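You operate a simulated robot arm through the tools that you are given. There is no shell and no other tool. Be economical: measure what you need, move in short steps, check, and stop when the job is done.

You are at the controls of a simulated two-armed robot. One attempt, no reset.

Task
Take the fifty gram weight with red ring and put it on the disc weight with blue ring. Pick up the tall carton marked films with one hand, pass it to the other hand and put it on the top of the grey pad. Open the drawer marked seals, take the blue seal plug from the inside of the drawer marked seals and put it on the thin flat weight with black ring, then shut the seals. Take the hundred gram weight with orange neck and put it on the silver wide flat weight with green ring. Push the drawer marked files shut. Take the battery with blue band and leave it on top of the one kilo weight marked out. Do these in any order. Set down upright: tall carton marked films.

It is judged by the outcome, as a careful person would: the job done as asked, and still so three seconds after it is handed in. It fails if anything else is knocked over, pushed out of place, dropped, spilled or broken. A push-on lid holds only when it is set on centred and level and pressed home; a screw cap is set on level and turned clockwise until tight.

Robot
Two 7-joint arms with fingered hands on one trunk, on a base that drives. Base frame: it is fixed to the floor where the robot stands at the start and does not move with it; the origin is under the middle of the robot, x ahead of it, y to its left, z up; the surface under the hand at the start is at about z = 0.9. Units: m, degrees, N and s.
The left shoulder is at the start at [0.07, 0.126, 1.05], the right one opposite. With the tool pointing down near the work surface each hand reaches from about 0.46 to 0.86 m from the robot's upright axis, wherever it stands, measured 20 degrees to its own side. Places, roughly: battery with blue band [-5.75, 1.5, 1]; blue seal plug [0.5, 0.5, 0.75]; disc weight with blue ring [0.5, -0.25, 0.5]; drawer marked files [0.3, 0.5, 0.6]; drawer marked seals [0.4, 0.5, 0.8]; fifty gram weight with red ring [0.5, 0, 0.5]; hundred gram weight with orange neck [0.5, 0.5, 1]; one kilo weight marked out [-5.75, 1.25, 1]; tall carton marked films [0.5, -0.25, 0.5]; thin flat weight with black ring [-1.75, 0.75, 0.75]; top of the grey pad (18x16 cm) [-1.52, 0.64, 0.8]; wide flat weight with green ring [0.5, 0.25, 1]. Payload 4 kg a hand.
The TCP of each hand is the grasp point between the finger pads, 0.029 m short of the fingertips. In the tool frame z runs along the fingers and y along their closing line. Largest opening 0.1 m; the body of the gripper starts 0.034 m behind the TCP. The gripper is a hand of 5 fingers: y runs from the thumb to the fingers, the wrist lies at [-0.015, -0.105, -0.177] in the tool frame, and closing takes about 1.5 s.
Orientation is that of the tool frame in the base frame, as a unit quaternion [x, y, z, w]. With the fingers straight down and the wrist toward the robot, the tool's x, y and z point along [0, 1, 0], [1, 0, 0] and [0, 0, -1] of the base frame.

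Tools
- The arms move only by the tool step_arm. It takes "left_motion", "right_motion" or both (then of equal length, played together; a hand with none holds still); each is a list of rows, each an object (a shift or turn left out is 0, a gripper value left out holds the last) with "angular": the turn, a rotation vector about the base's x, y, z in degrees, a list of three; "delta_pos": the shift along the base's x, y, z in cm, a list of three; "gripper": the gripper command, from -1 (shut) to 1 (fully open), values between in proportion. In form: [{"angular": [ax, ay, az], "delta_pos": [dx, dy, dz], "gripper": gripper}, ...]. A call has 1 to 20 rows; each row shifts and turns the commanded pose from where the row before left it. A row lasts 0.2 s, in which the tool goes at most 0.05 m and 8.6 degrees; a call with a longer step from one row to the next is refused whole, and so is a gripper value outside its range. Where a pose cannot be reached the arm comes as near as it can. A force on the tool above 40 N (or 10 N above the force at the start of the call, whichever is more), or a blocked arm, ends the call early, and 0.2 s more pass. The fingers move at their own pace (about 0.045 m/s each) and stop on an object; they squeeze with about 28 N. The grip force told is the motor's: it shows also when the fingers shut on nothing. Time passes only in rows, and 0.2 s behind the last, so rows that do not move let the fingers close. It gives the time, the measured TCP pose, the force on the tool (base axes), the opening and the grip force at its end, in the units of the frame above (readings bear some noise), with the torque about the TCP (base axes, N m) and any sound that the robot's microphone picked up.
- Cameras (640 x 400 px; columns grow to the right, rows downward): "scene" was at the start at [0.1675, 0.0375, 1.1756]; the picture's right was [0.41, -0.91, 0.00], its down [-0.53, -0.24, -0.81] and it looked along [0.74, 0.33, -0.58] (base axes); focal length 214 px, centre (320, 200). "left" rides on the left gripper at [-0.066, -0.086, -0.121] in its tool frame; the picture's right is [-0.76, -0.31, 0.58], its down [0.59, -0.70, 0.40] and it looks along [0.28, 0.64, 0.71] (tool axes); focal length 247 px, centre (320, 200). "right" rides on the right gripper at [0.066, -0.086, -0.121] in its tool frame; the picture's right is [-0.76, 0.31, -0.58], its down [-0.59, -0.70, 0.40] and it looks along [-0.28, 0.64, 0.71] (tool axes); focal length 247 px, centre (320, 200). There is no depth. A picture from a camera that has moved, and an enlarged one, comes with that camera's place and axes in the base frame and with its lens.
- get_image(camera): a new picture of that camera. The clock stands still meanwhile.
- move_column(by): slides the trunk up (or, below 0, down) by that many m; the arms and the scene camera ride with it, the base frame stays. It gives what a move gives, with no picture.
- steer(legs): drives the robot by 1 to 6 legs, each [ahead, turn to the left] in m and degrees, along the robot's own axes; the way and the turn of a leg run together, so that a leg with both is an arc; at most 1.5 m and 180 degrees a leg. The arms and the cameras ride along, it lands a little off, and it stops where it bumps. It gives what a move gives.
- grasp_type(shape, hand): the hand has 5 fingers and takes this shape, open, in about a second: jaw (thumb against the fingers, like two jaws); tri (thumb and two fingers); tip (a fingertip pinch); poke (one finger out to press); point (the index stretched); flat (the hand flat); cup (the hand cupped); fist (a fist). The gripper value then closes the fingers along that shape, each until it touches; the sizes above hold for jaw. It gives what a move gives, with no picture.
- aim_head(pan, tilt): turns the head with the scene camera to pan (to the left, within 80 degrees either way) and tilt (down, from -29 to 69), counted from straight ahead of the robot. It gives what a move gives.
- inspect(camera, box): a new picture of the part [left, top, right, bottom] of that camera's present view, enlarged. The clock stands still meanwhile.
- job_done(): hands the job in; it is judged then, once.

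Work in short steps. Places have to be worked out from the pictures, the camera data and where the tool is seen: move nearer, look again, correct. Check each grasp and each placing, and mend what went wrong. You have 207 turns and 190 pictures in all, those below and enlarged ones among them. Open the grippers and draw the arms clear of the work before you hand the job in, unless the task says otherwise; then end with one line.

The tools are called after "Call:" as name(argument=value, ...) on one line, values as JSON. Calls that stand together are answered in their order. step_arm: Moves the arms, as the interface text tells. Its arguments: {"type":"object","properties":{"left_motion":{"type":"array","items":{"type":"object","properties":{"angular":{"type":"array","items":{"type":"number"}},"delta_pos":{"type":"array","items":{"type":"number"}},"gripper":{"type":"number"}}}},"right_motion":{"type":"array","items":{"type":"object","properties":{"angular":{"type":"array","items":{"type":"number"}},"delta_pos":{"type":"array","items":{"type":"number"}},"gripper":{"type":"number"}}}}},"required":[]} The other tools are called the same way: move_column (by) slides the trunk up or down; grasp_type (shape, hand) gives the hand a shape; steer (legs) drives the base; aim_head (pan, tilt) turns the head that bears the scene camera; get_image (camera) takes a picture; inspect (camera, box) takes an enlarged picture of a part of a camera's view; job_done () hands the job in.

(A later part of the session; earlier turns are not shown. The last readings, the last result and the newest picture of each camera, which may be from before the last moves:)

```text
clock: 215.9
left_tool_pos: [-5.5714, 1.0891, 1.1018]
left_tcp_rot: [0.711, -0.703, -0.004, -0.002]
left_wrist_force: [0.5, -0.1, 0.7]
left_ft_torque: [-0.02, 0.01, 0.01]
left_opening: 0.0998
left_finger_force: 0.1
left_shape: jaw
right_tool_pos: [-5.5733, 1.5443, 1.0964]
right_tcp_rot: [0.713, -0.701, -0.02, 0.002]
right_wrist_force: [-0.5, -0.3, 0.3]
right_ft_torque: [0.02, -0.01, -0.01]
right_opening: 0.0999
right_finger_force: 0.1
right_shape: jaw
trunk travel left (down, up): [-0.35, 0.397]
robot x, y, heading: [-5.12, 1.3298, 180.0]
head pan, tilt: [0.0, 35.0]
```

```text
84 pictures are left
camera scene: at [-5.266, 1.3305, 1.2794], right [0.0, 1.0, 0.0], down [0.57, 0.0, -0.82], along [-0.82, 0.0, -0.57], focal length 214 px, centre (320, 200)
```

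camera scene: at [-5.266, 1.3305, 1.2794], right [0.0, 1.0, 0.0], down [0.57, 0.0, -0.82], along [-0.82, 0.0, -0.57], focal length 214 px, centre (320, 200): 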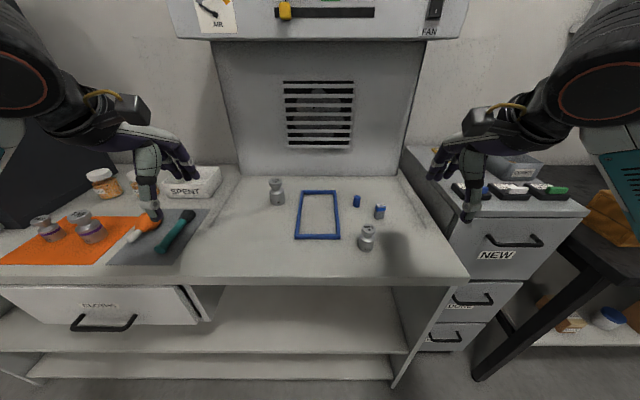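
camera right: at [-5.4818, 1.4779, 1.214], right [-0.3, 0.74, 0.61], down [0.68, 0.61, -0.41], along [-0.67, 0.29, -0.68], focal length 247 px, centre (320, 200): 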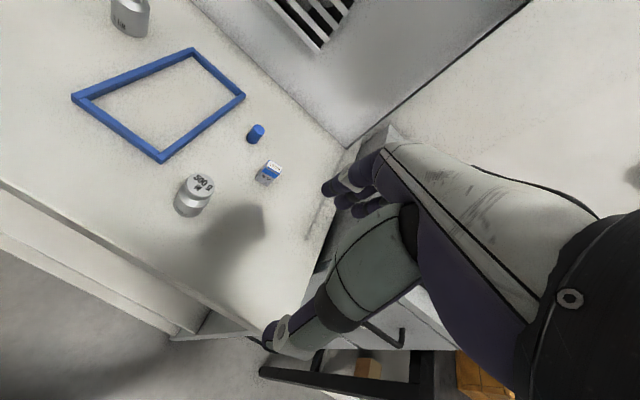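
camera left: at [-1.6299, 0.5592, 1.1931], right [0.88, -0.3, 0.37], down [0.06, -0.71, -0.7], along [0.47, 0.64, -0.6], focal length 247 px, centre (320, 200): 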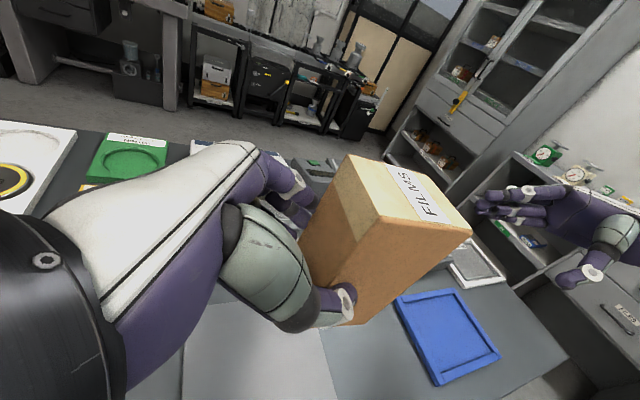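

Battery at about (−5.738, 1.499). I bring the right hand above it, squaring its small tilt.

Call:
step_arm(right_motion=[{"angular": [-1.4, -1.8, 0], "delta_pos": [-4, -1.1, 0], "gripper": 0.2}, {"delta_pos": [-4, -1.1, -1]}, {"delta_pos": [-4, -1.1, -3]}, {"delta_pos": [-4.3, -1.2, -2]}, {"delta_pos": [0, 0, -3]}, {}])

Call:
get_image(camera="right")

Call:
inspect(camera="scene", box=[260, 140, 436, 250])

```text
refused: row 3 steps farther than a row can; nothing moved
```

```text
83 pictures are left
camera right: at [-5.4818, 1.4779, 1.214], right [-0.3, 0.74, 0.61], down [0.68, 0.61, -0.41], along [-0.67, 0.29, -0.68], focal length 247 px, centre (320, 200)
```

right: 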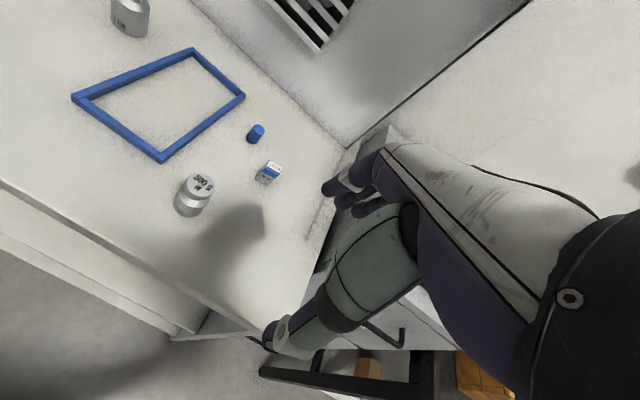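

```text
3.64 times, centred on (348, 195) of scene
camera zoom: at [-5.266, 1.3305, 1.2794], right [0.0, 1.0, 0.0], down [0.57, 0.0, -0.82], along [-0.82, 0.0, -0.57], focal length 780 px, centre (218, 218)
```

zoom: 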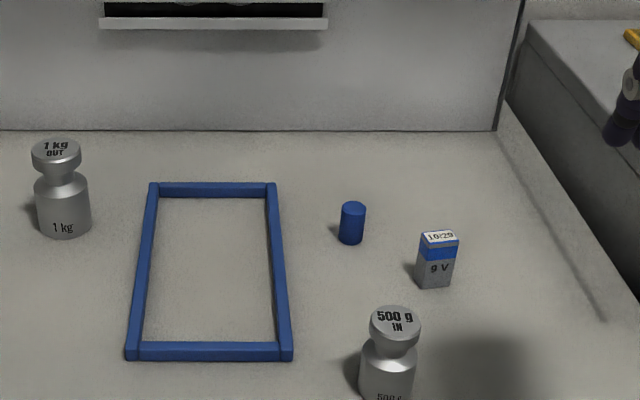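

One row was too long; resending in smaller rows.

Call:
step_arm(right_motion=[{"angular": [-1.4, -1.8, 0], "delta_pos": [-3.3, -0.9, 0], "gripper": 0.2}, {"delta_pos": [-3.3, -0.9, 0]}, {"delta_pos": [-3.3, -0.9, -1]}, {"delta_pos": [-3.3, -0.9, -2]}, {"delta_pos": [-3.3, -0.9, -3]}, {"delta_pos": [0, 0, -3]}, {}])

Call:
get_image(camera="right")

Call:
get_image(camera="scene")

```text
clock: 217.5
left_tool_pos: [-5.5719, 1.0881, 1.1017]
left_tcp_rot: [0.711, -0.703, -0.004, -0.002]
left_wrist_force: [-0.5, -0.4, 0.8]
left_ft_torque: [0.02, -0.02, 0.0]
left_opening: 0.1
left_finger_force: 0.1
left_shape: jaw
right_tool_pos: [-5.7394, 1.5028, 1.0089]
right_tcp_rot: [0.713, -0.701, -0.001, 0.001]
right_wrist_force: [-0.3, 0.4, -0.7]
right_ft_torque: [0.03, 0.01, 0.02]
right_opening: 0.0601
right_finger_force: 0.1
right_shape: jaw
trunk travel left (down, up): [-0.35, 0.397]
robot x, y, heading: [-5.1232, 1.3319, 180.0]
head pan, tilt: [0.0, 35.0]
```

```text
81 pictures are left
camera right: at [-5.6507, 1.4377, 1.1309], right [-0.32, 0.75, 0.58], down [0.69, 0.6, -0.4], along [-0.65, 0.27, -0.71], focal length 247 px, centre (320, 200)
```

right: 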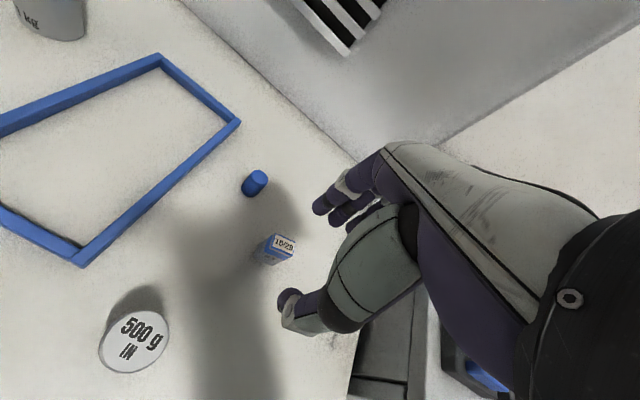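

```text
80 pictures are left
camera scene: at [-5.2664, 1.3304, 1.2792], right [0.0, 1.0, 0.0], down [0.57, 0.0, -0.82], along [-0.82, 0.0, -0.57], focal length 214 px, centre (320, 200)
```

scene: 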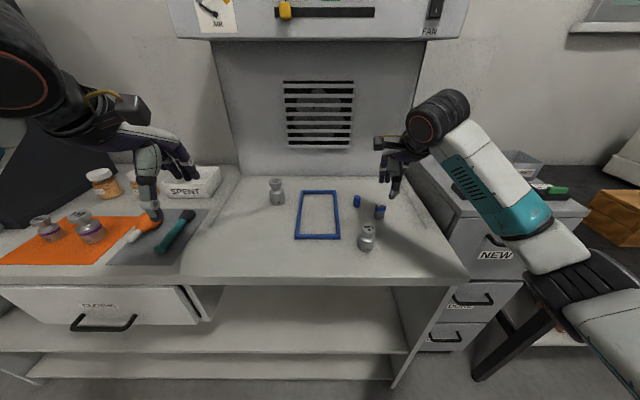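

Battery at ≈(−5.747, 1.498). I lower to z≈0.955 and check centring.

Call:
step_arm(right_motion=[{"delta_pos": [-0.7, -0.4, -2]}, {"delta_pos": [0, 0, -2]}, {"delta_pos": [0, 0, -1.2]}, {}])

Call:
inspect(camera="right", box=[220, 180, 412, 300])

```text
clock: 218.5
left_tool_pos: [-5.5729, 1.0894, 1.1009]
left_tcp_rot: [0.712, -0.702, -0.004, -0.003]
left_wrist_force: [0.5, 0.2, 1.0]
left_ft_torque: [0.0, -0.02, 0.01]
left_opening: 0.0996
left_finger_force: 0.1
left_shape: jaw
right_tool_pos: [-5.7445, 1.4998, 0.955]
right_tcp_rot: [0.714, -0.7, 0.0, -0.001]
right_wrist_force: [0.0, -0.6, 0.2]
right_ft_torque: [0.0, -0.02, 0.0]
right_opening: 0.0601
right_finger_force: 0.0
right_shape: jaw
trunk travel left (down, up): [-0.35, 0.397]
robot x, y, heading: [-5.1239, 1.3305, 180.1]
head pan, tilt: [0.0, 35.0]
```

```text
3.33 times, centred on (316, 240) of right
camera zoom: at [-5.6574, 1.4349, 1.0765], right [-0.32, 0.75, 0.58], down [0.69, 0.6, -0.4], along [-0.65, 0.27, -0.71], focal length 823 px, centre (333, 67)
```

zoom: 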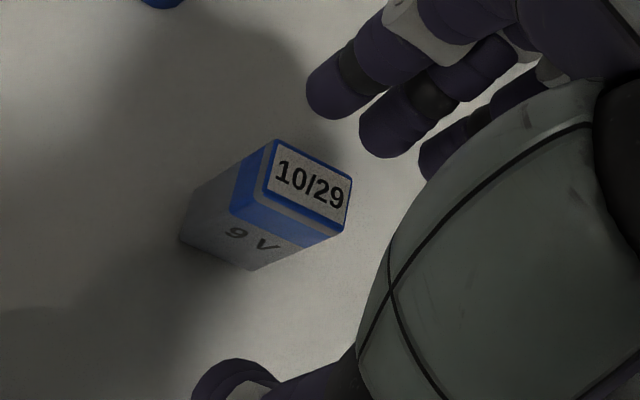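

Triangulating shows the bench lower than assumed (z≈0.84): battery at ≈(−5.785, 1.512), top ≈0.891. I shift there and recheck.

Call:
step_arm(right_motion=[{"delta_pos": [-2, 0.6, 0]}, {"delta_pos": [-2, 0.6, 0]}, {"delta_pos": [0, 0, -2]}, {}])

Call:
inspect(camera="right", box=[220, 180, 412, 300])

Call:
inspect(camera="scene", box=[320, 140, 480, 240])

```text
clock: 219.5
left_tool_pos: [-5.5715, 1.0883, 1.1025]
left_tcp_rot: [0.711, -0.703, -0.004, -0.003]
left_wrist_force: [-0.3, -0.2, -0.2]
left_ft_torque: [0.02, -0.02, -0.02]
left_opening: 0.0997
left_finger_force: 0.1
left_shape: jaw
right_tool_pos: [-5.7857, 1.5112, 0.9351]
right_tcp_rot: [0.714, -0.7, 0.001, 0.0]
right_wrist_force: [-0.1, -0.2, 0.1]
right_ft_torque: [0.02, 0.02, -0.01]
right_opening: 0.0602
right_finger_force: 0.0
right_shape: jaw
trunk travel left (down, up): [-0.35, 0.397]
robot x, y, heading: [-5.1171, 1.3286, 180.0]
head pan, tilt: [0.0, 35.0]
```

```text
3.33 times, centred on (316, 240) of right
camera zoom: at [-5.6978, 1.4455, 1.0562], right [-0.32, 0.75, 0.58], down [0.69, 0.6, -0.4], along [-0.65, 0.27, -0.71], focal length 823 px, centre (333, 67)
```

zoom: 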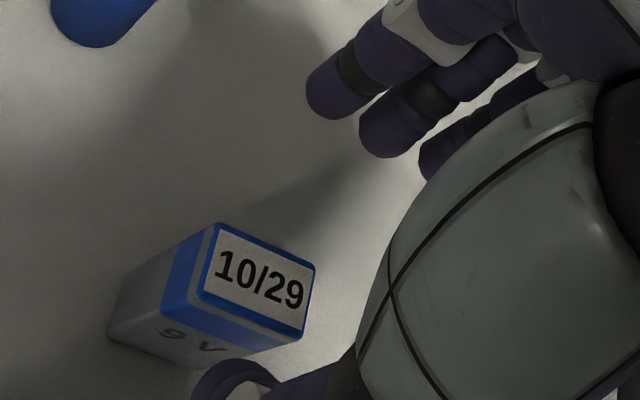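

```text
4.00 times, centred on (400, 190) of scene
camera zoom: at [-5.2664, 1.3304, 1.2792], right [0.0, 1.0, 0.0], down [0.57, 0.0, -0.82], along [-0.82, 0.0, -0.57], focal length 858 px, centre (0, 240)
```

zoom: 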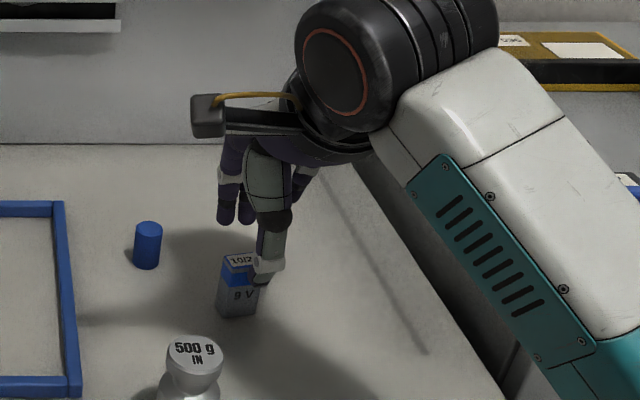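

Battery ≈(−5.778, 1.510), top ≈0.903. I correct and lower to z≈0.893, then close.

Call:
step_arm(right_motion=[{"delta_pos": [0.8, -0.1, 0]}, {"delta_pos": [0, 0, -2.2]}, {"delta_pos": [0, 0, -2]}, {}])

Call:
inspect(camera="right", box=[220, 180, 412, 300])

```text
clock: 220.5
left_tool_pos: [-5.5708, 1.0889, 1.1007]
left_tcp_rot: [0.711, -0.703, -0.004, -0.002]
left_wrist_force: [-0.2, 0.1, -0.5]
left_ft_torque: [-0.01, -0.01, 0.02]
left_opening: 0.0999
left_finger_force: 0.1
left_shape: jaw
right_tool_pos: [-5.7754, 1.5068, 0.8945]
right_tcp_rot: [0.714, -0.7, -0.001, 0.0]
right_wrist_force: [0.1, 0.0, -0.2]
right_ft_torque: [0.01, 0.0, 0.01]
right_opening: 0.06
right_finger_force: 0.0
right_shape: jaw
trunk travel left (down, up): [-0.35, 0.397]
robot x, y, heading: [-5.1224, 1.3269, 179.7]
head pan, tilt: [0.0, 35.0]
```

```text
3.33 times, centred on (316, 240) of right
camera zoom: at [-5.6885, 1.4418, 1.0149], right [-0.32, 0.75, 0.58], down [0.69, 0.6, -0.4], along [-0.65, 0.27, -0.71], focal length 823 px, centre (333, 67)
```

zoom: 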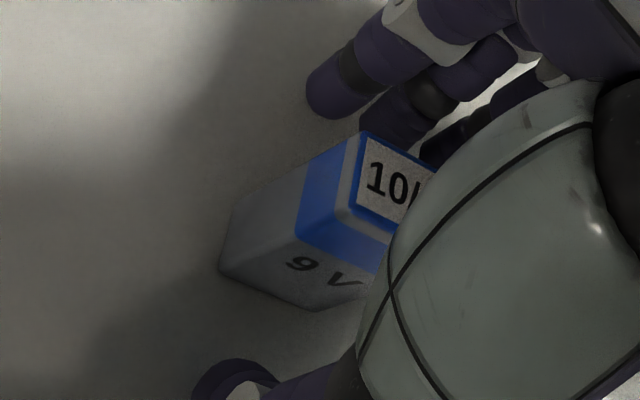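

Battery is centred between thumb and index. Close.

Call:
step_arm(right_motion=[{"delta_pos": [0, 0, -0.5]}, {"gripper": -1}, {}, {}, {}, {}, {}, {}])

Call:
inspect(camera="right", box=[220, 180, 412, 300])

```text
clock: 222.3
left_tool_pos: [-5.5706, 1.0878, 1.1016]
left_tcp_rot: [0.712, -0.703, -0.003, -0.002]
left_wrist_force: [0.6, 0.4, 0.4]
left_ft_torque: [-0.01, 0.02, 0.01]
left_opening: 0.0996
left_finger_force: 0.0
left_shape: jaw
right_tool_pos: [-5.7741, 1.5064, 0.8898]
right_tcp_rot: [0.714, -0.7, 0.0, 0.001]
right_wrist_force: [1.9, -0.9, 8.5]
right_ft_torque: [-0.04, -0.33, 0.0]
right_opening: 0.0268
right_finger_force: 28.2
right_shape: jaw
trunk travel left (down, up): [-0.35, 0.397]
robot x, y, heading: [-5.1192, 1.3304, 179.9]
head pan, tilt: [0.0, 35.0]
```

```text
3.33 times, centred on (316, 240) of right
camera zoom: at [-5.6879, 1.4416, 1.01], right [-0.32, 0.75, 0.58], down [0.69, 0.6, -0.4], along [-0.65, 0.27, -0.71], focal length 823 px, centre (333, 67)
```

zoom: 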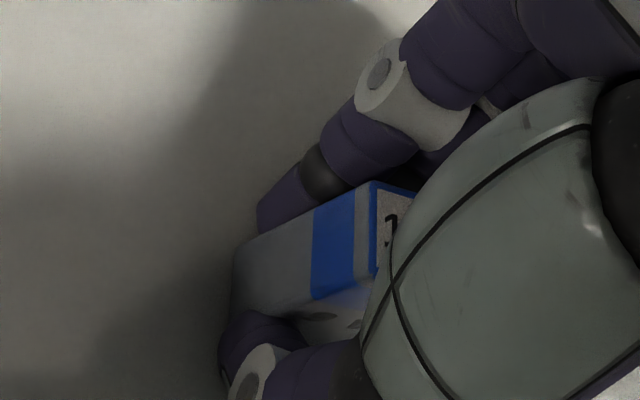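

Gripped. I lift 12 cm and check how the battery sits in the fingers.

Call:
step_arm(right_motion=[{"delta_pos": [0, 0, 1]}, {"delta_pos": [0, 0, 3]}, {"delta_pos": [0, 0, 4]}, {"delta_pos": [0, 0, 4]}, {"delta_pos": [0, 0, 2]}, {}])

Call:
inspect(camera="right", box=[220, 180, 412, 300])

Call:
inspect(camera="scene", box=[340, 110, 436, 170])

```text
clock: 223.7
left_tool_pos: [-5.5724, 1.087, 1.1009]
left_tcp_rot: [0.711, -0.703, -0.004, -0.002]
left_wrist_force: [-0.4, 0.1, -0.2]
left_ft_torque: [0.03, 0.02, 0.02]
left_opening: 0.0997
left_finger_force: 0.1
left_shape: jaw
right_tool_pos: [-5.7763, 1.5074, 1.0297]
right_tcp_rot: [0.714, -0.7, 0.0, 0.001]
right_wrist_force: [0.4, -0.6, -0.7]
right_ft_torque: [-0.04, 0.02, 0.01]
right_opening: 0.0262
right_finger_force: 27.8
right_shape: jaw
trunk travel left (down, up): [-0.35, 0.397]
robot x, y, heading: [-5.1213, 1.3281, 180.0]
head pan, tilt: [0.0, 35.0]
```

```text
3.33 times, centred on (316, 240) of right
camera zoom: at [-5.6894, 1.4415, 1.1498], right [-0.32, 0.75, 0.58], down [0.69, 0.6, -0.4], along [-0.65, 0.27, -0.71], focal length 823 px, centre (333, 67)
```

zoom: 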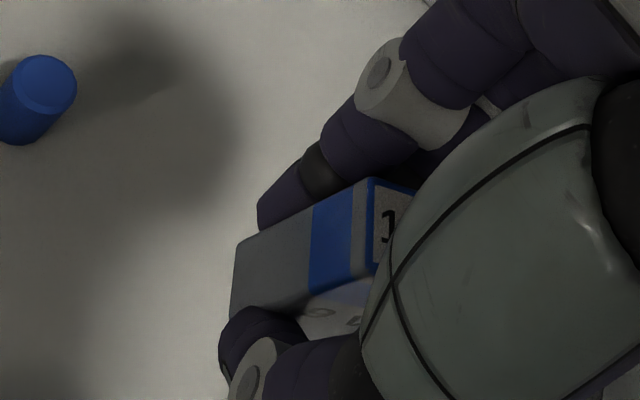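

```text
6.67 times, centred on (388, 140) of scene
camera zoom: at [-5.2665, 1.3305, 1.2792], right [0.0, 1.0, 0.0], down [0.57, 0.0, -0.82], along [-0.82, 0.0, -0.57], focal length 1430 px, centre (-133, 600)
```

zoom: 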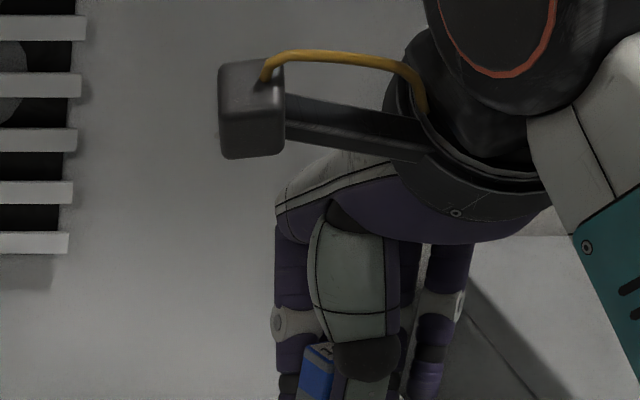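

Battery firmly held. The OUT weight triangulates to ≈(−5.868, 1.184), top ≈0.936. I carry the battery above it while moving the left hand aside.

Call:
step_arm(right_motion=[{"delta_pos": [-1.15, -4.04, 0.3]}, {"delta_pos": [-1.15, -4.04, 0.3]}, {"delta_pos": [-1.15, -4.04, 0.3]}, {"delta_pos": [-1.15, -4.04, 0.3]}, {"delta_pos": [-1.15, -4.04, 0]}, {"delta_pos": [-1.15, -4.04, 0]}, {"delta_pos": [-1.15, -4.04, 0]}, {"delta_pos": [-1.15, -4.04, 0]}, {}], left_motion=[{"delta_pos": [1, -1.5, 0]}, {"delta_pos": [1, -1.5, 0]}, {"delta_pos": [1, -1.5, 0]}, {"delta_pos": [1, -1.5, 0]}, {"delta_pos": [1, -1.5, 0]}, {"delta_pos": [1, -1.5, 0]}, {"delta_pos": [1, -1.5, 0]}, {"delta_pos": [1, -1.5, 0]}, {}])

Call:
get_image(camera="right")

Call:
get_image(camera="scene")

```text
clock: 225.7
left_tool_pos: [-5.4922, 0.9661, 1.1009]
left_tcp_rot: [0.711, -0.703, -0.004, -0.003]
left_wrist_force: [0.5, -1.0, -0.9]
left_ft_torque: [0.05, 0.0, -0.02]
left_opening: 0.0998
left_finger_force: 0.1
left_shape: jaw
right_tool_pos: [-5.8549, 1.1954, 1.0436]
right_tcp_rot: [0.714, -0.7, -0.001, 0.0]
right_wrist_force: [-0.4, 0.2, 0.1]
right_ft_torque: [0.04, -0.03, -0.03]
right_opening: 0.0266
right_finger_force: 27.9
right_shape: jaw
right hand out of reach, approached as far as the arm can: row 8
trunk travel left (down, up): [-0.35, 0.397]
robot x, y, heading: [-5.1243, 1.3322, 179.8]
head pan, tilt: [0.0, 35.0]
```

```text
72 pictures are left
camera right: at [-5.7673, 1.131, 1.1647], right [-0.32, 0.75, 0.58], down [0.69, 0.6, -0.4], along [-0.65, 0.27, -0.71], focal length 247 px, centre (320, 200)
```

right: 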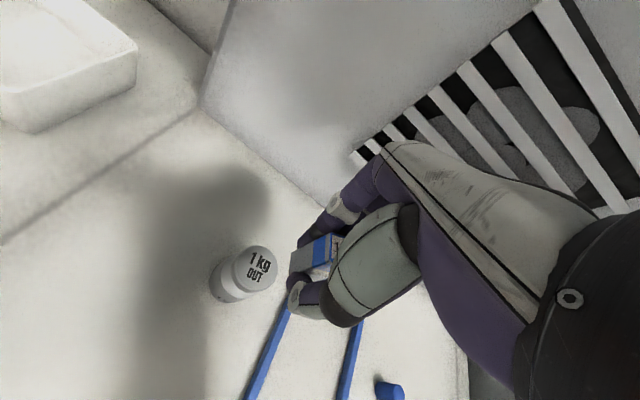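

```text
71 pictures are left
camera scene: at [-5.2663, 1.3296, 1.2792], right [0.0, 1.0, 0.0], down [0.57, 0.0, -0.82], along [-0.82, 0.0, -0.57], focal length 214 px, centre (320, 200)
```

scene: 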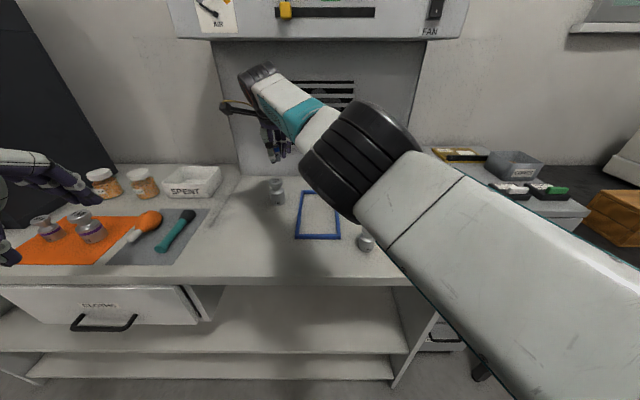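

Just at reach limit. I draw the hand back 8 cm and drive the base 9 cm closer.

Call:
step_arm(right_motion=[{"delta_pos": [4, 0, 0]}, {"delta_pos": [4, 0, 0]}, {}], left_motion=[{"delta_pos": [4, 0, 0]}, {"delta_pos": [4, 0, 0]}, {}])

Call:
steer(legs=[[0.09, 0]])

Call:
get_image(camera="right")

Call:
inspect(camera="right", box=[200, 180, 392, 300])

```text
clock: 226.5
left_tool_pos: [-5.4109, 0.9625, 1.1042]
left_tcp_rot: [0.71, -0.704, -0.003, -0.005]
left_wrist_force: [0.8, 0.1, -0.1]
left_ft_torque: [-0.02, 0.02, -0.04]
left_opening: 0.0998
left_finger_force: 0.1
left_shape: jaw
left hand out of reach, approached as far as the arm can: row 2
right_tool_pos: [-5.7784, 1.1977, 1.0421]
right_tcp_rot: [0.713, -0.701, 0.0, -0.001]
right_wrist_force: [0.0, 0.3, -0.1]
right_ft_torque: [-0.02, 0.01, -0.02]
right_opening: 0.0264
right_finger_force: 28.1
right_shape: jaw
trunk travel left (down, up): [-0.35, 0.397]
robot x, y, heading: [-5.1235, 1.3297, 179.9]
head pan, tilt: [0.0, 35.0]
```

```text
clock: 227.6
left_tool_pos: [-5.5052, 0.9638, 1.1039]
left_tcp_rot: [0.711, -0.703, -0.003, -0.005]
left_wrist_force: [-0.4, 0.0, -0.8]
left_ft_torque: [-0.01, -0.02, -0.03]
left_opening: 0.0995
left_finger_force: 0.0
left_shape: jaw
right_tool_pos: [-5.8699, 1.1968, 1.0409]
right_tcp_rot: [0.715, -0.7, 0.0, 0.0]
right_wrist_force: [-0.5, 0.0, -0.3]
right_ft_torque: [0.02, 0.02, -0.01]
right_opening: 0.0265
right_finger_force: 28.0
right_shape: jaw
trunk travel left (down, up): [-0.35, 0.397]
robot x, y, heading: [-5.2158, 1.3256, 179.8]
head pan, tilt: [0.0, 35.0]
```

```text
70 pictures are left
camera right: at [-5.7835, 1.1317, 1.162], right [-0.32, 0.75, 0.58], down [0.69, 0.6, -0.4], along [-0.65, 0.27, -0.71], focal length 247 px, centre (320, 200)
```

right: 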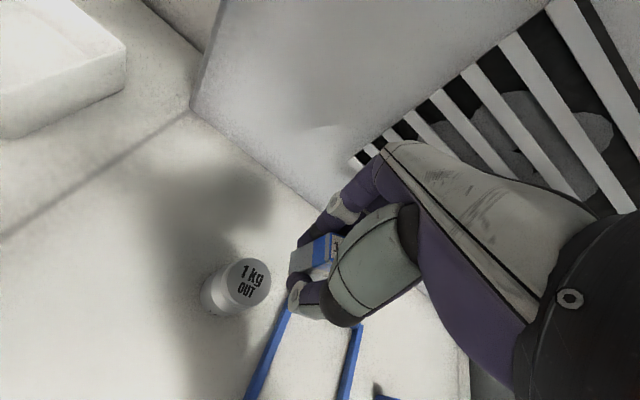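

```text
3.33 times, centred on (296, 240) of right
camera zoom: at [-5.7835, 1.1317, 1.162], right [-0.32, 0.75, 0.58], down [0.69, 0.6, -0.4], along [-0.65, 0.27, -0.71], focal length 823 px, centre (400, 67)
```

zoom: 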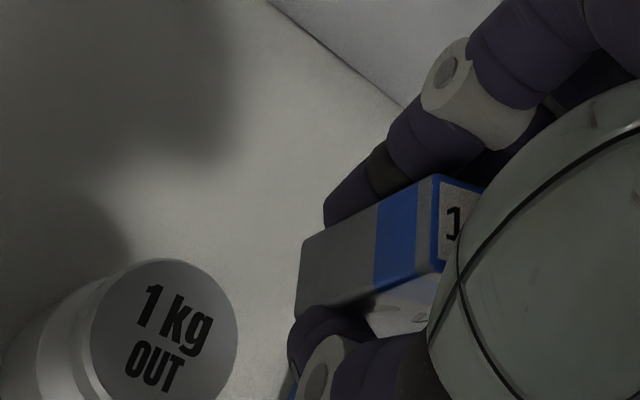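

Weight top centre ≈(−5.855, 1.187, 0.945). I align the battery over it and lower to ~1.5 cm above.

Call:
step_arm(right_motion=[{"delta_pos": [1.5, -1.2, -1]}, {"delta_pos": [0, 0, -2]}, {}])

Call:
get_image(camera="right")

Call:
inspect(camera="scene", box=[210, 130, 338, 210])

```text
clock: 228.4
left_tool_pos: [-5.5048, 0.965, 1.1044]
left_tcp_rot: [0.711, -0.703, -0.003, -0.005]
left_wrist_force: [0.2, 0.2, 0.0]
left_ft_torque: [-0.02, 0.01, -0.02]
left_opening: 0.1
left_finger_force: 0.0
left_shape: jaw
right_tool_pos: [-5.8555, 1.1841, 1.013]
right_tcp_rot: [0.714, -0.7, 0.0, 0.0]
right_wrist_force: [0.0, -0.2, -0.7]
right_ft_torque: [-0.03, 0.01, -0.01]
right_opening: 0.0268
right_finger_force: 28.1
right_shape: jaw
trunk travel left (down, up): [-0.35, 0.397]
robot x, y, heading: [-5.2177, 1.327, 180.0]
head pan, tilt: [0.0, 35.0]
```

```text
68 pictures are left
camera right: at [-5.7683, 1.1186, 1.1339], right [-0.32, 0.75, 0.58], down [0.69, 0.6, -0.4], along [-0.65, 0.27, -0.71], focal length 247 px, centre (320, 200)
```

right: 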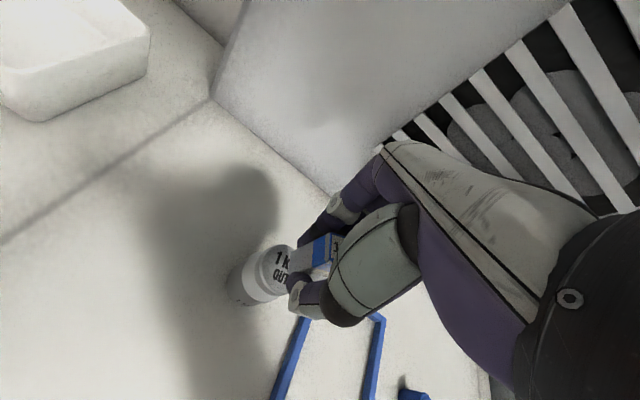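

```text
5.00 times, centred on (274, 170) of scene
camera zoom: at [-5.3594, 1.3303, 1.2792], right [0.0, 1.0, 0.0], down [0.57, 0.0, -0.82], along [-0.82, 0.0, -0.57], focal length 1072 px, centre (550, 350)
```

zoom: 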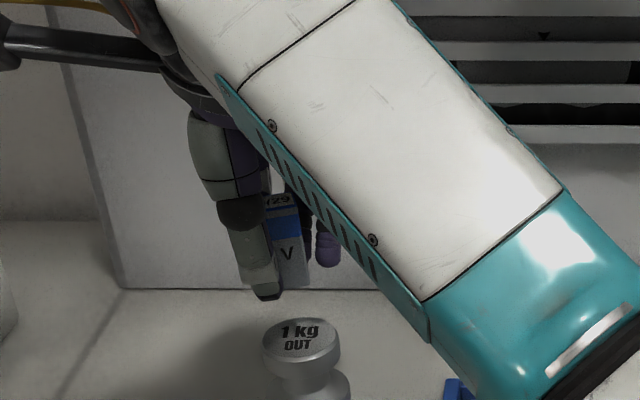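

Alignment agrees within ~4 mm. I lower slowly until contact.

Call:
step_arm(right_motion=[{"delta_pos": [0, 0, -1]}, {}, {"delta_pos": [0, 0, -0.3]}, {}, {"delta_pos": [0, 0, -0.3]}, {}, {"delta_pos": [0, 0, -0.2]}, {}, {"delta_pos": [0, 0, -0.2]}, {}])

Call:
inspect(camera="scene", box=[226, 160, 322, 220])

Call:
inspect(camera="right", box=[200, 180, 392, 300])

```text
clock: 230.6
left_tool_pos: [-5.504, 0.9632, 1.1044]
left_tcp_rot: [0.712, -0.703, -0.004, -0.004]
left_wrist_force: [0.4, -0.5, -0.6]
left_ft_torque: [-0.03, -0.01, -0.03]
left_opening: 0.0999
left_finger_force: 0.0
left_shape: jaw
right_tool_pos: [-5.8535, 1.1851, 0.9915]
right_tcp_rot: [0.714, -0.7, 0.0, 0.001]
right_wrist_force: [-0.2, -0.1, -0.7]
right_ft_torque: [0.04, 0.01, -0.02]
right_opening: 0.0262
right_finger_force: 28.0
right_shape: jaw
trunk travel left (down, up): [-0.35, 0.397]
robot x, y, heading: [-5.2188, 1.3297, 180.0]
head pan, tilt: [0.0, 35.0]
```

```text
6.67 times, centred on (274, 190) of scene
camera zoom: at [-5.3593, 1.3303, 1.2792], right [0.0, 1.0, 0.0], down [0.57, 0.0, -0.82], along [-0.82, 0.0, -0.57], focal length 1430 px, centre (627, 267)
```

zoom: 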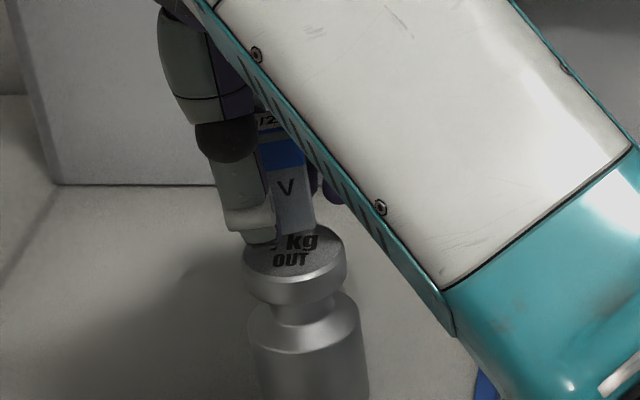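

```text
3.33 times, centred on (296, 240) of right
camera zoom: at [-5.767, 1.1197, 1.1123], right [-0.32, 0.75, 0.58], down [0.69, 0.6, -0.4], along [-0.65, 0.27, -0.71], focal length 823 px, centre (400, 67)
```

zoom: 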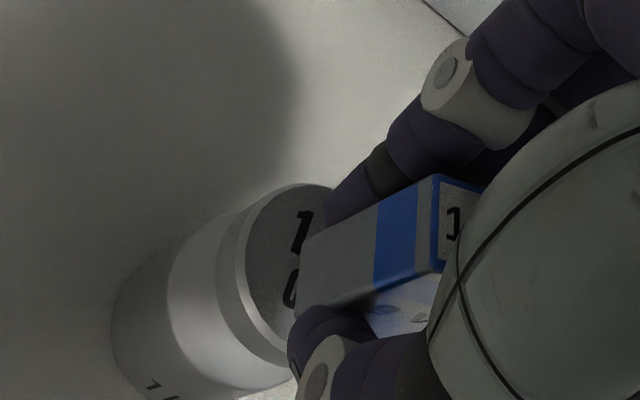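

Battery hovers centred over the knob. Further down in small steps.

Call:
step_arm(right_motion=[{"delta_pos": [0, 0, -0.2]}, {}, {"delta_pos": [0, 0, -0.2]}, {}, {"delta_pos": [0, 0, -0.2]}, {}, {"delta_pos": [0, 0, -0.2]}, {}, {"delta_pos": [0, 0, -0.15]}, {}])

Call:
inspect(camera="scene", box=[226, 160, 322, 220])

```text
clock: 232.8
left_tool_pos: [-5.5044, 0.9632, 1.1047]
left_tcp_rot: [0.711, -0.703, -0.004, -0.003]
left_wrist_force: [0.8, 0.0, -0.1]
left_ft_torque: [0.0, 0.01, 0.01]
left_opening: 0.1
left_finger_force: 0.0
left_shape: jaw
right_tool_pos: [-5.8539, 1.1856, 0.9822]
right_tcp_rot: [0.713, -0.701, 0.0, 0.001]
right_wrist_force: [0.5, -0.1, 0.8]
right_ft_torque: [0.03, -0.01, 0.0]
right_opening: 0.0266
right_finger_force: 27.7
right_shape: jaw
trunk travel left (down, up): [-0.35, 0.397]
robot x, y, heading: [-5.2151, 1.3261, 179.8]
head pan, tilt: [0.0, 35.0]
```

```text
6.67 times, centred on (274, 190) of scene
camera zoom: at [-5.3593, 1.3303, 1.2792], right [0.0, 1.0, 0.0], down [0.57, 0.0, -0.82], along [-0.82, 0.0, -0.57], focal length 1430 px, centre (627, 267)
```

zoom: 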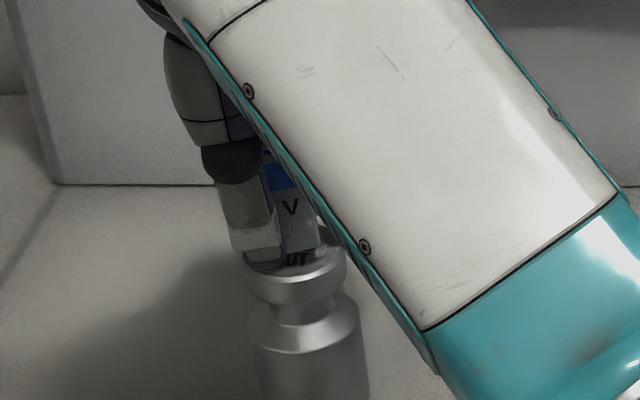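

Almost there; a few more millimetres.

Call:
step_arm(right_motion=[{"delta_pos": [0, 0, -0.15]}, {}, {"delta_pos": [0, 0, -0.15]}, {}, {"delta_pos": [0, 0, -0.15]}, {}])

Call:
inspect(camera="scene", box=[226, 160, 322, 220])

Call:
inspect(camera="right", box=[200, 180, 392, 300])

```text
clock: 234.2
left_tool_pos: [-5.505, 0.9636, 1.1045]
left_tcp_rot: [0.712, -0.702, -0.004, -0.003]
left_wrist_force: [-0.5, 0.2, 0.1]
left_ft_torque: [0.03, 0.01, -0.03]
left_opening: 0.0997
left_finger_force: 0.0
left_shape: jaw
right_tool_pos: [-5.8545, 1.1851, 0.9767]
right_tcp_rot: [0.714, -0.7, -0.001, -0.001]
right_wrist_force: [0.9, -0.7, 0.1]
right_ft_torque: [0.0, -0.02, 0.0]
right_opening: 0.0268
right_finger_force: 28.0
right_shape: jaw
trunk travel left (down, up): [-0.35, 0.397]
robot x, y, heading: [-5.216, 1.3279, 180.0]
head pan, tilt: [0.0, 35.0]
```

```text
6.67 times, centred on (274, 190) of scene
camera zoom: at [-5.3593, 1.3303, 1.2792], right [0.0, 1.0, 0.0], down [0.57, 0.0, -0.82], along [-0.82, 0.0, -0.57], focal length 1430 px, centre (627, 267)
```

zoom: 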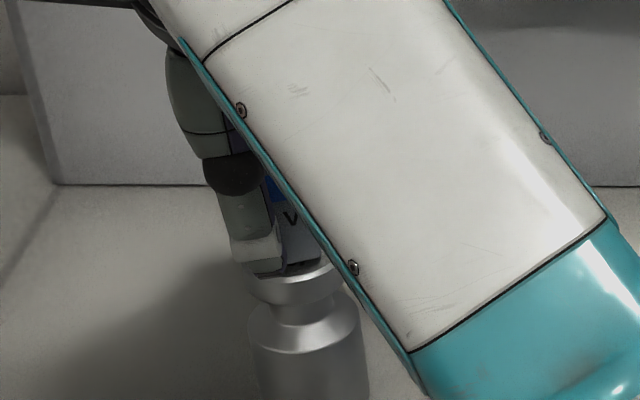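

```text
3.33 times, centred on (296, 240) of right
camera zoom: at [-5.7667, 1.1201, 1.0984], right [-0.32, 0.75, 0.58], down [0.69, 0.6, -0.4], along [-0.65, 0.27, -0.71], focal length 823 px, centre (400, 67)
```

zoom: 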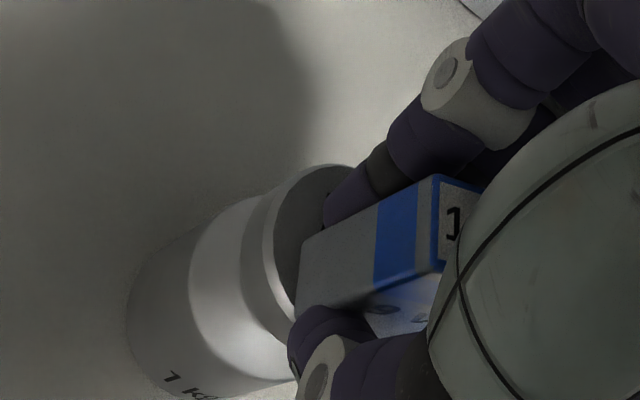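

Call:
step_arm(right_motion=[{"delta_pos": [0, 0, -0.15]}, {}, {"delta_pos": [0, 0, -0.15]}, {}, {"delta_pos": [0, 0, -0.15]}, {}])

Call:
inspect(camera="right", box=[200, 180, 392, 300])

```text
clock: 235.6
left_tool_pos: [-5.5042, 0.9627, 1.1043]
left_tcp_rot: [0.711, -0.703, -0.004, -0.003]
left_wrist_force: [-0.4, -0.9, 0.3]
left_ft_torque: [0.01, 0.0, -0.04]
left_opening: 0.0999
left_finger_force: 0.2
left_shape: jaw
right_tool_pos: [-5.8541, 1.1837, 0.972]
right_tcp_rot: [0.714, -0.7, 0.0, -0.001]
right_wrist_force: [0.1, -0.7, -0.5]
right_ft_torque: [0.06, -0.04, -0.02]
right_opening: 0.0265
right_finger_force: 27.8
right_shape: jaw
trunk travel left (down, up): [-0.35, 0.397]
robot x, y, heading: [-5.2185, 1.3268, 179.8]
head pan, tilt: [0.0, 35.0]
```

```text
3.33 times, centred on (296, 240) of right
camera zoom: at [-5.7672, 1.1192, 1.094], right [-0.32, 0.75, 0.58], down [0.69, 0.6, -0.4], along [-0.65, 0.27, -0.71], focal length 823 px, centre (400, 67)
```

zoom: 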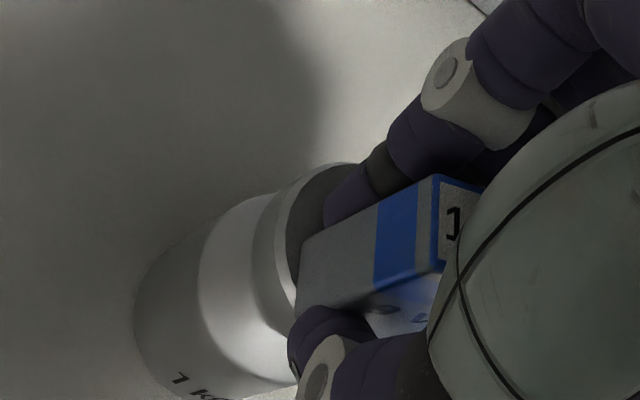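

Alignment from both views is within ±3 mm. Continue down.

Call:
step_arm(right_motion=[{"delta_pos": [0, 0, -0.15]}, {}, {"delta_pos": [0, 0, -0.15]}, {}, {"delta_pos": [0, 0, -0.15]}, {}, {"delta_pos": [0, 0, -0.15]}, {}])

Call:
inspect(camera="right", box=[200, 180, 392, 300])

Call:
inspect(camera="scene", box=[226, 160, 322, 220])

```text
clock: 237.4
left_tool_pos: [-5.504, 0.9635, 1.104]
left_tcp_rot: [0.711, -0.703, -0.003, -0.005]
left_wrist_force: [0.2, 0.0, 1.1]
left_ft_torque: [0.01, -0.03, -0.02]
left_opening: 0.0998
left_finger_force: 0.2
left_shape: jaw
right_tool_pos: [-5.8543, 1.1857, 0.9694]
right_tcp_rot: [0.714, -0.7, -0.002, 0.002]
right_wrist_force: [-2.4, -1.5, 15.3]
right_ft_torque: [-0.07, -0.15, 0.01]
right_opening: 0.0267
right_finger_force: 28.4
right_shape: jaw
trunk travel left (down, up): [-0.35, 0.397]
robot x, y, heading: [-5.2181, 1.3303, 179.9]
head pan, tilt: [0.0, 35.0]
```

```text
3.33 times, centred on (296, 240) of right
camera zoom: at [-5.7663, 1.1201, 1.091], right [-0.32, 0.75, 0.58], down [0.69, 0.6, -0.4], along [-0.65, 0.27, -0.71], focal length 823 px, centre (400, 67)
```

zoom: 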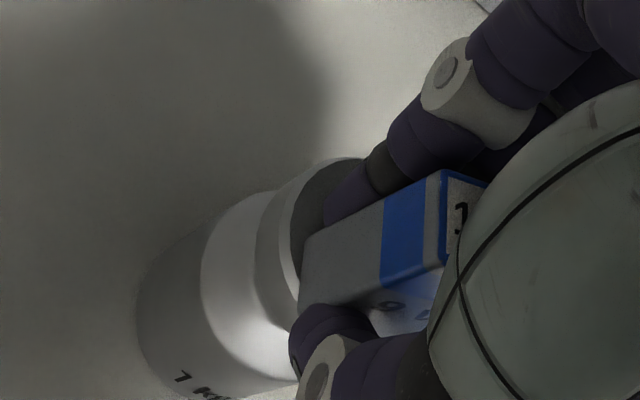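

```text
6.67 times, centred on (274, 190) of scene
camera zoom: at [-5.358, 1.3304, 1.2795], right [0.0, 1.0, 0.0], down [0.57, 0.0, -0.82], along [-0.82, 0.0, -0.57], focal length 1430 px, centre (627, 267)
```

zoom: 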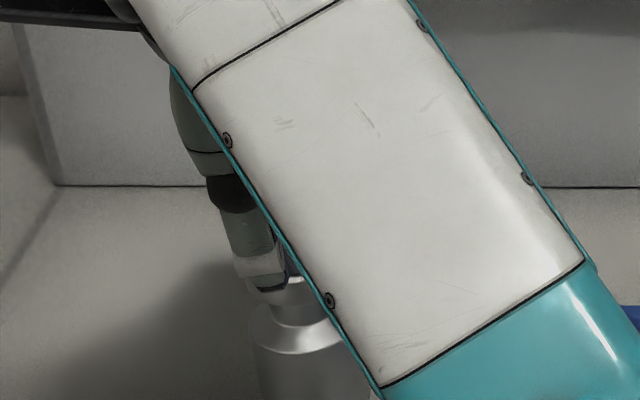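

Contact, but the battery looks ~4 mm toward the robot side. I lift 4 mm, shift 4 mm further, and set down again.

Call:
step_arm(right_motion=[{"delta_pos": [0, 0, 0.6]}, {}, {"delta_pos": [-0.4, 0, 0]}, {}, {"delta_pos": [0, 0, -0.2]}, {}, {"delta_pos": [0, 0, -0.2]}, {}, {"delta_pos": [0, 0, -0.1]}, {}])

Call:
inspect(camera="right", box=[200, 180, 392, 300])

```text
clock: 239.6
left_tool_pos: [-5.503, 0.9632, 1.1059]
left_tcp_rot: [0.711, -0.703, -0.004, -0.005]
left_wrist_force: [-0.9, 0.1, 0.3]
left_ft_torque: [0.03, 0.05, -0.03]
left_opening: 0.0997
left_finger_force: 0.0
left_shape: jaw
right_tool_pos: [-5.8585, 1.1845, 0.9701]
right_tcp_rot: [0.713, -0.701, -0.001, 0.001]
right_wrist_force: [-0.6, 1.5, 13.3]
right_ft_torque: [0.0, -0.14, 0.06]
right_opening: 0.0269
right_finger_force: 27.5
right_shape: jaw
trunk travel left (down, up): [-0.35, 0.397]
robot x, y, heading: [-5.2154, 1.3278, 179.9]
head pan, tilt: [0.0, 35.0]
```

```text
3.33 times, centred on (296, 240) of right
camera zoom: at [-5.77, 1.1202, 1.091], right [-0.32, 0.75, 0.58], down [0.69, 0.6, -0.4], along [-0.65, 0.27, -0.71], focal length 823 px, centre (400, 67)
```

zoom: 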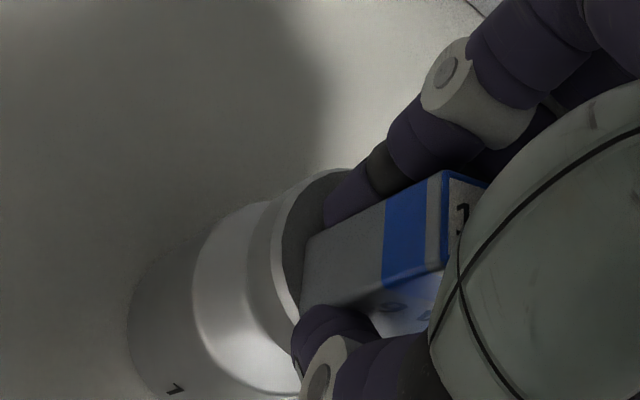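

Set down with margin all round. I relieve slightly, open and lift straight up.

Call:
step_arm(right_motion=[{"delta_pos": [0, 0, 0.1]}, {"gripper": -0.2}, {}, {}, {"gripper": 0.2}, {}, {}, {"delta_pos": [0, 0, 1]}, {"delta_pos": [0, 0, 2]}, {"delta_pos": [0, 0, 3]}, {"delta_pos": [0, 0, 4]}, {}])

Call:
get_image(camera="right")

Call:
inspect(camera="scene", box=[226, 160, 322, 220])

```text
clock: 242.2
left_tool_pos: [-5.5035, 0.9633, 1.1048]
left_tcp_rot: [0.711, -0.703, -0.003, -0.004]
left_wrist_force: [0.0, -0.6, 0.3]
left_ft_torque: [-0.03, -0.01, -0.03]
left_opening: 0.0999
left_finger_force: 0.1
left_shape: jaw
right_tool_pos: [-5.8582, 1.186, 1.069]
right_tcp_rot: [0.714, -0.7, 0.001, 0.0]
right_wrist_force: [0.1, 0.3, -0.3]
right_ft_torque: [0.03, -0.01, 0.01]
right_opening: 0.0599
right_finger_force: 0.0
right_shape: jaw
trunk travel left (down, up): [-0.35, 0.397]
robot x, y, heading: [-5.2147, 1.3289, 179.9]
head pan, tilt: [0.0, 35.0]
```

```text
57 pictures are left
camera right: at [-5.7712, 1.1213, 1.1899], right [-0.32, 0.75, 0.58], down [0.69, 0.6, -0.4], along [-0.65, 0.27, -0.71], focal length 247 px, centre (320, 200)
```

right: 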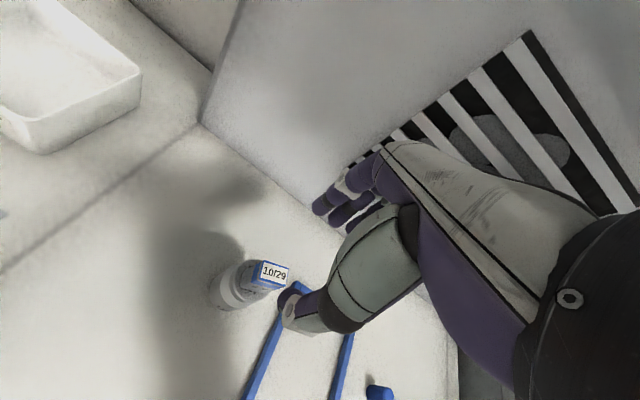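

```text
6.67 times, centred on (274, 190) of scene
camera zoom: at [-5.3594, 1.3302, 1.2791], right [0.0, 1.0, 0.0], down [0.57, 0.0, -0.82], along [-0.82, 0.0, -0.57], focal length 1430 px, centre (627, 267)
```

zoom: 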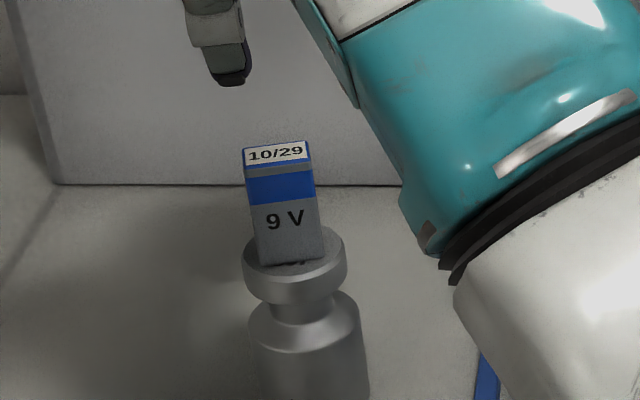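

The battery stands centred on the OUT weight. I lift clear, draw both arms back, and back the base off.

Call:
step_arm(right_motion=[{"delta_pos": [0, 0, 4]}, {"delta_pos": [1, 0, 3]}, {"delta_pos": [4, 0, 0]}, {"delta_pos": [4, 1, 0]}, {"delta_pos": [4, 2, 0]}, {"delta_pos": [4, 2, 0]}, {"delta_pos": [4, 2, 0]}, {}])

Call:
steer(legs=[[-0.2, 0]])

Call:
get_image(camera="scene")

Call:
inspect(camera="scene", box=[240, 140, 432, 260])

```text
clock: 244.0
left_tool_pos: [-5.5046, 0.9631, 1.1046]
left_tcp_rot: [0.711, -0.703, -0.003, -0.005]
left_wrist_force: [0.3, -1.0, -0.5]
left_ft_torque: [0.0, -0.04, 0.02]
left_opening: 0.0998
left_finger_force: 0.0
left_shape: jaw
right_tool_pos: [-5.6464, 1.2566, 1.1399]
right_tcp_rot: [0.713, -0.701, 0.0, -0.001]
right_wrist_force: [0.5, -1.0, -0.3]
right_ft_torque: [0.0, 0.03, -0.03]
right_opening: 0.0595
right_finger_force: 0.0
right_shape: jaw
trunk travel left (down, up): [-0.35, 0.397]
robot x, y, heading: [-5.2159, 1.33, 180.2]
head pan, tilt: [0.0, 35.0]
```

```text
clock: 245.6
left_tool_pos: [-5.3018, 0.9639, 1.1041]
left_tcp_rot: [0.711, -0.703, -0.003, -0.004]
left_wrist_force: [0.3, -1.0, -0.1]
left_ft_torque: [-0.01, 0.01, -0.01]
left_opening: 0.1
left_finger_force: 0.0
left_shape: jaw
right_tool_pos: [-5.443, 1.2571, 1.1383]
right_tcp_rot: [0.714, -0.701, 0.0, 0.001]
right_wrist_force: [0.5, 0.2, 0.0]
right_ft_torque: [-0.02, 0.04, 0.01]
right_opening: 0.0598
right_finger_force: 0.1
right_shape: jaw
trunk travel left (down, up): [-0.35, 0.397]
robot x, y, heading: [-5.0154, 1.3251, 179.6]
head pan, tilt: [0.0, 35.0]
```

```text
55 pictures are left
camera scene: at [-5.1555, 1.3303, 1.2794], right [0.0, 1.0, 0.0], down [0.57, 0.0, -0.82], along [-0.82, 0.0, -0.57], focal length 214 px, centre (320, 200)
```

scene: 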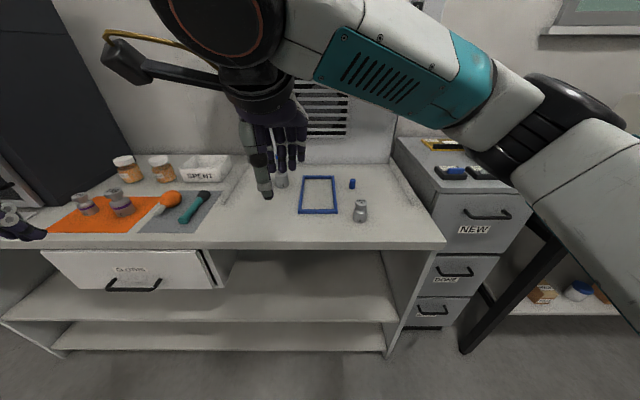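

```text
3.33 times, centred on (336, 200) of scene
camera zoom: at [-5.1555, 1.3303, 1.2794], right [0.0, 1.0, 0.0], down [0.57, 0.0, -0.82], along [-0.82, 0.0, -0.57], focal length 715 px, centre (267, 200)
```

zoom: 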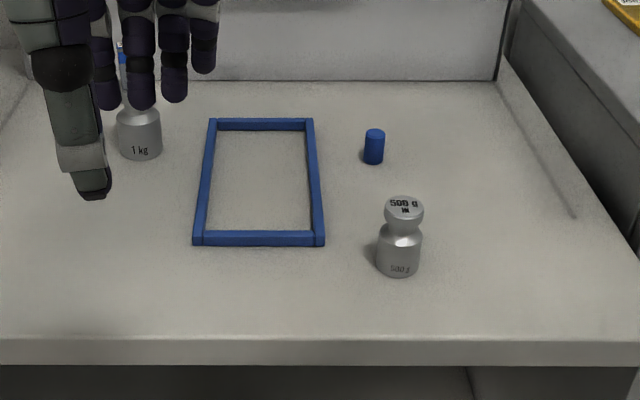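

I move the right hand aside, open it fully, and take one last look.

Call:
step_arm(right_motion=[{"delta_pos": [0, 4, 0], "gripper": 1}, {"delta_pos": [0, 4, 0]}, {"delta_pos": [0, 4, 0]}, {"delta_pos": [0, 4, 0]}, {"delta_pos": [0, 4, 0]}, {"delta_pos": [0, 4, 0]}, {}])

Call:
inspect(camera="scene", box=[240, 130, 400, 230])

```text
clock: 247.2
left_tool_pos: [-5.3021, 0.9637, 1.1032]
left_tcp_rot: [0.711, -0.704, -0.003, -0.005]
left_wrist_force: [-0.2, 0.3, 0.2]
left_ft_torque: [0.0, 0.03, 0.01]
left_opening: 0.0999
left_finger_force: 0.1
left_shape: jaw
right_tool_pos: [-5.4465, 1.497, 1.1403]
right_tcp_rot: [0.713, -0.701, -0.001, 0.0]
right_wrist_force: [0.5, 0.7, 0.4]
right_ft_torque: [-0.01, -0.02, 0.03]
right_opening: 0.0999
right_finger_force: 0.1
right_shape: jaw
trunk travel left (down, up): [-0.35, 0.397]
robot x, y, heading: [-5.0121, 1.3298, 179.9]
head pan, tilt: [0.0, 35.0]
```

```text
4.00 times, centred on (320, 180) of scene
camera zoom: at [-5.1567, 1.3301, 1.2792], right [0.0, 1.0, 0.0], down [0.57, 0.0, -0.82], along [-0.82, 0.0, -0.57], focal length 858 px, centre (320, 280)
```

zoom: 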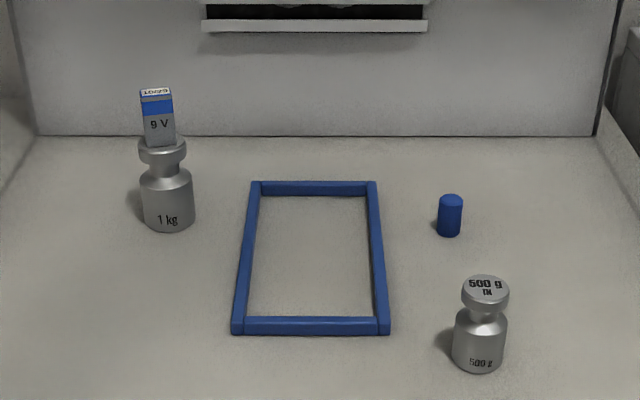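

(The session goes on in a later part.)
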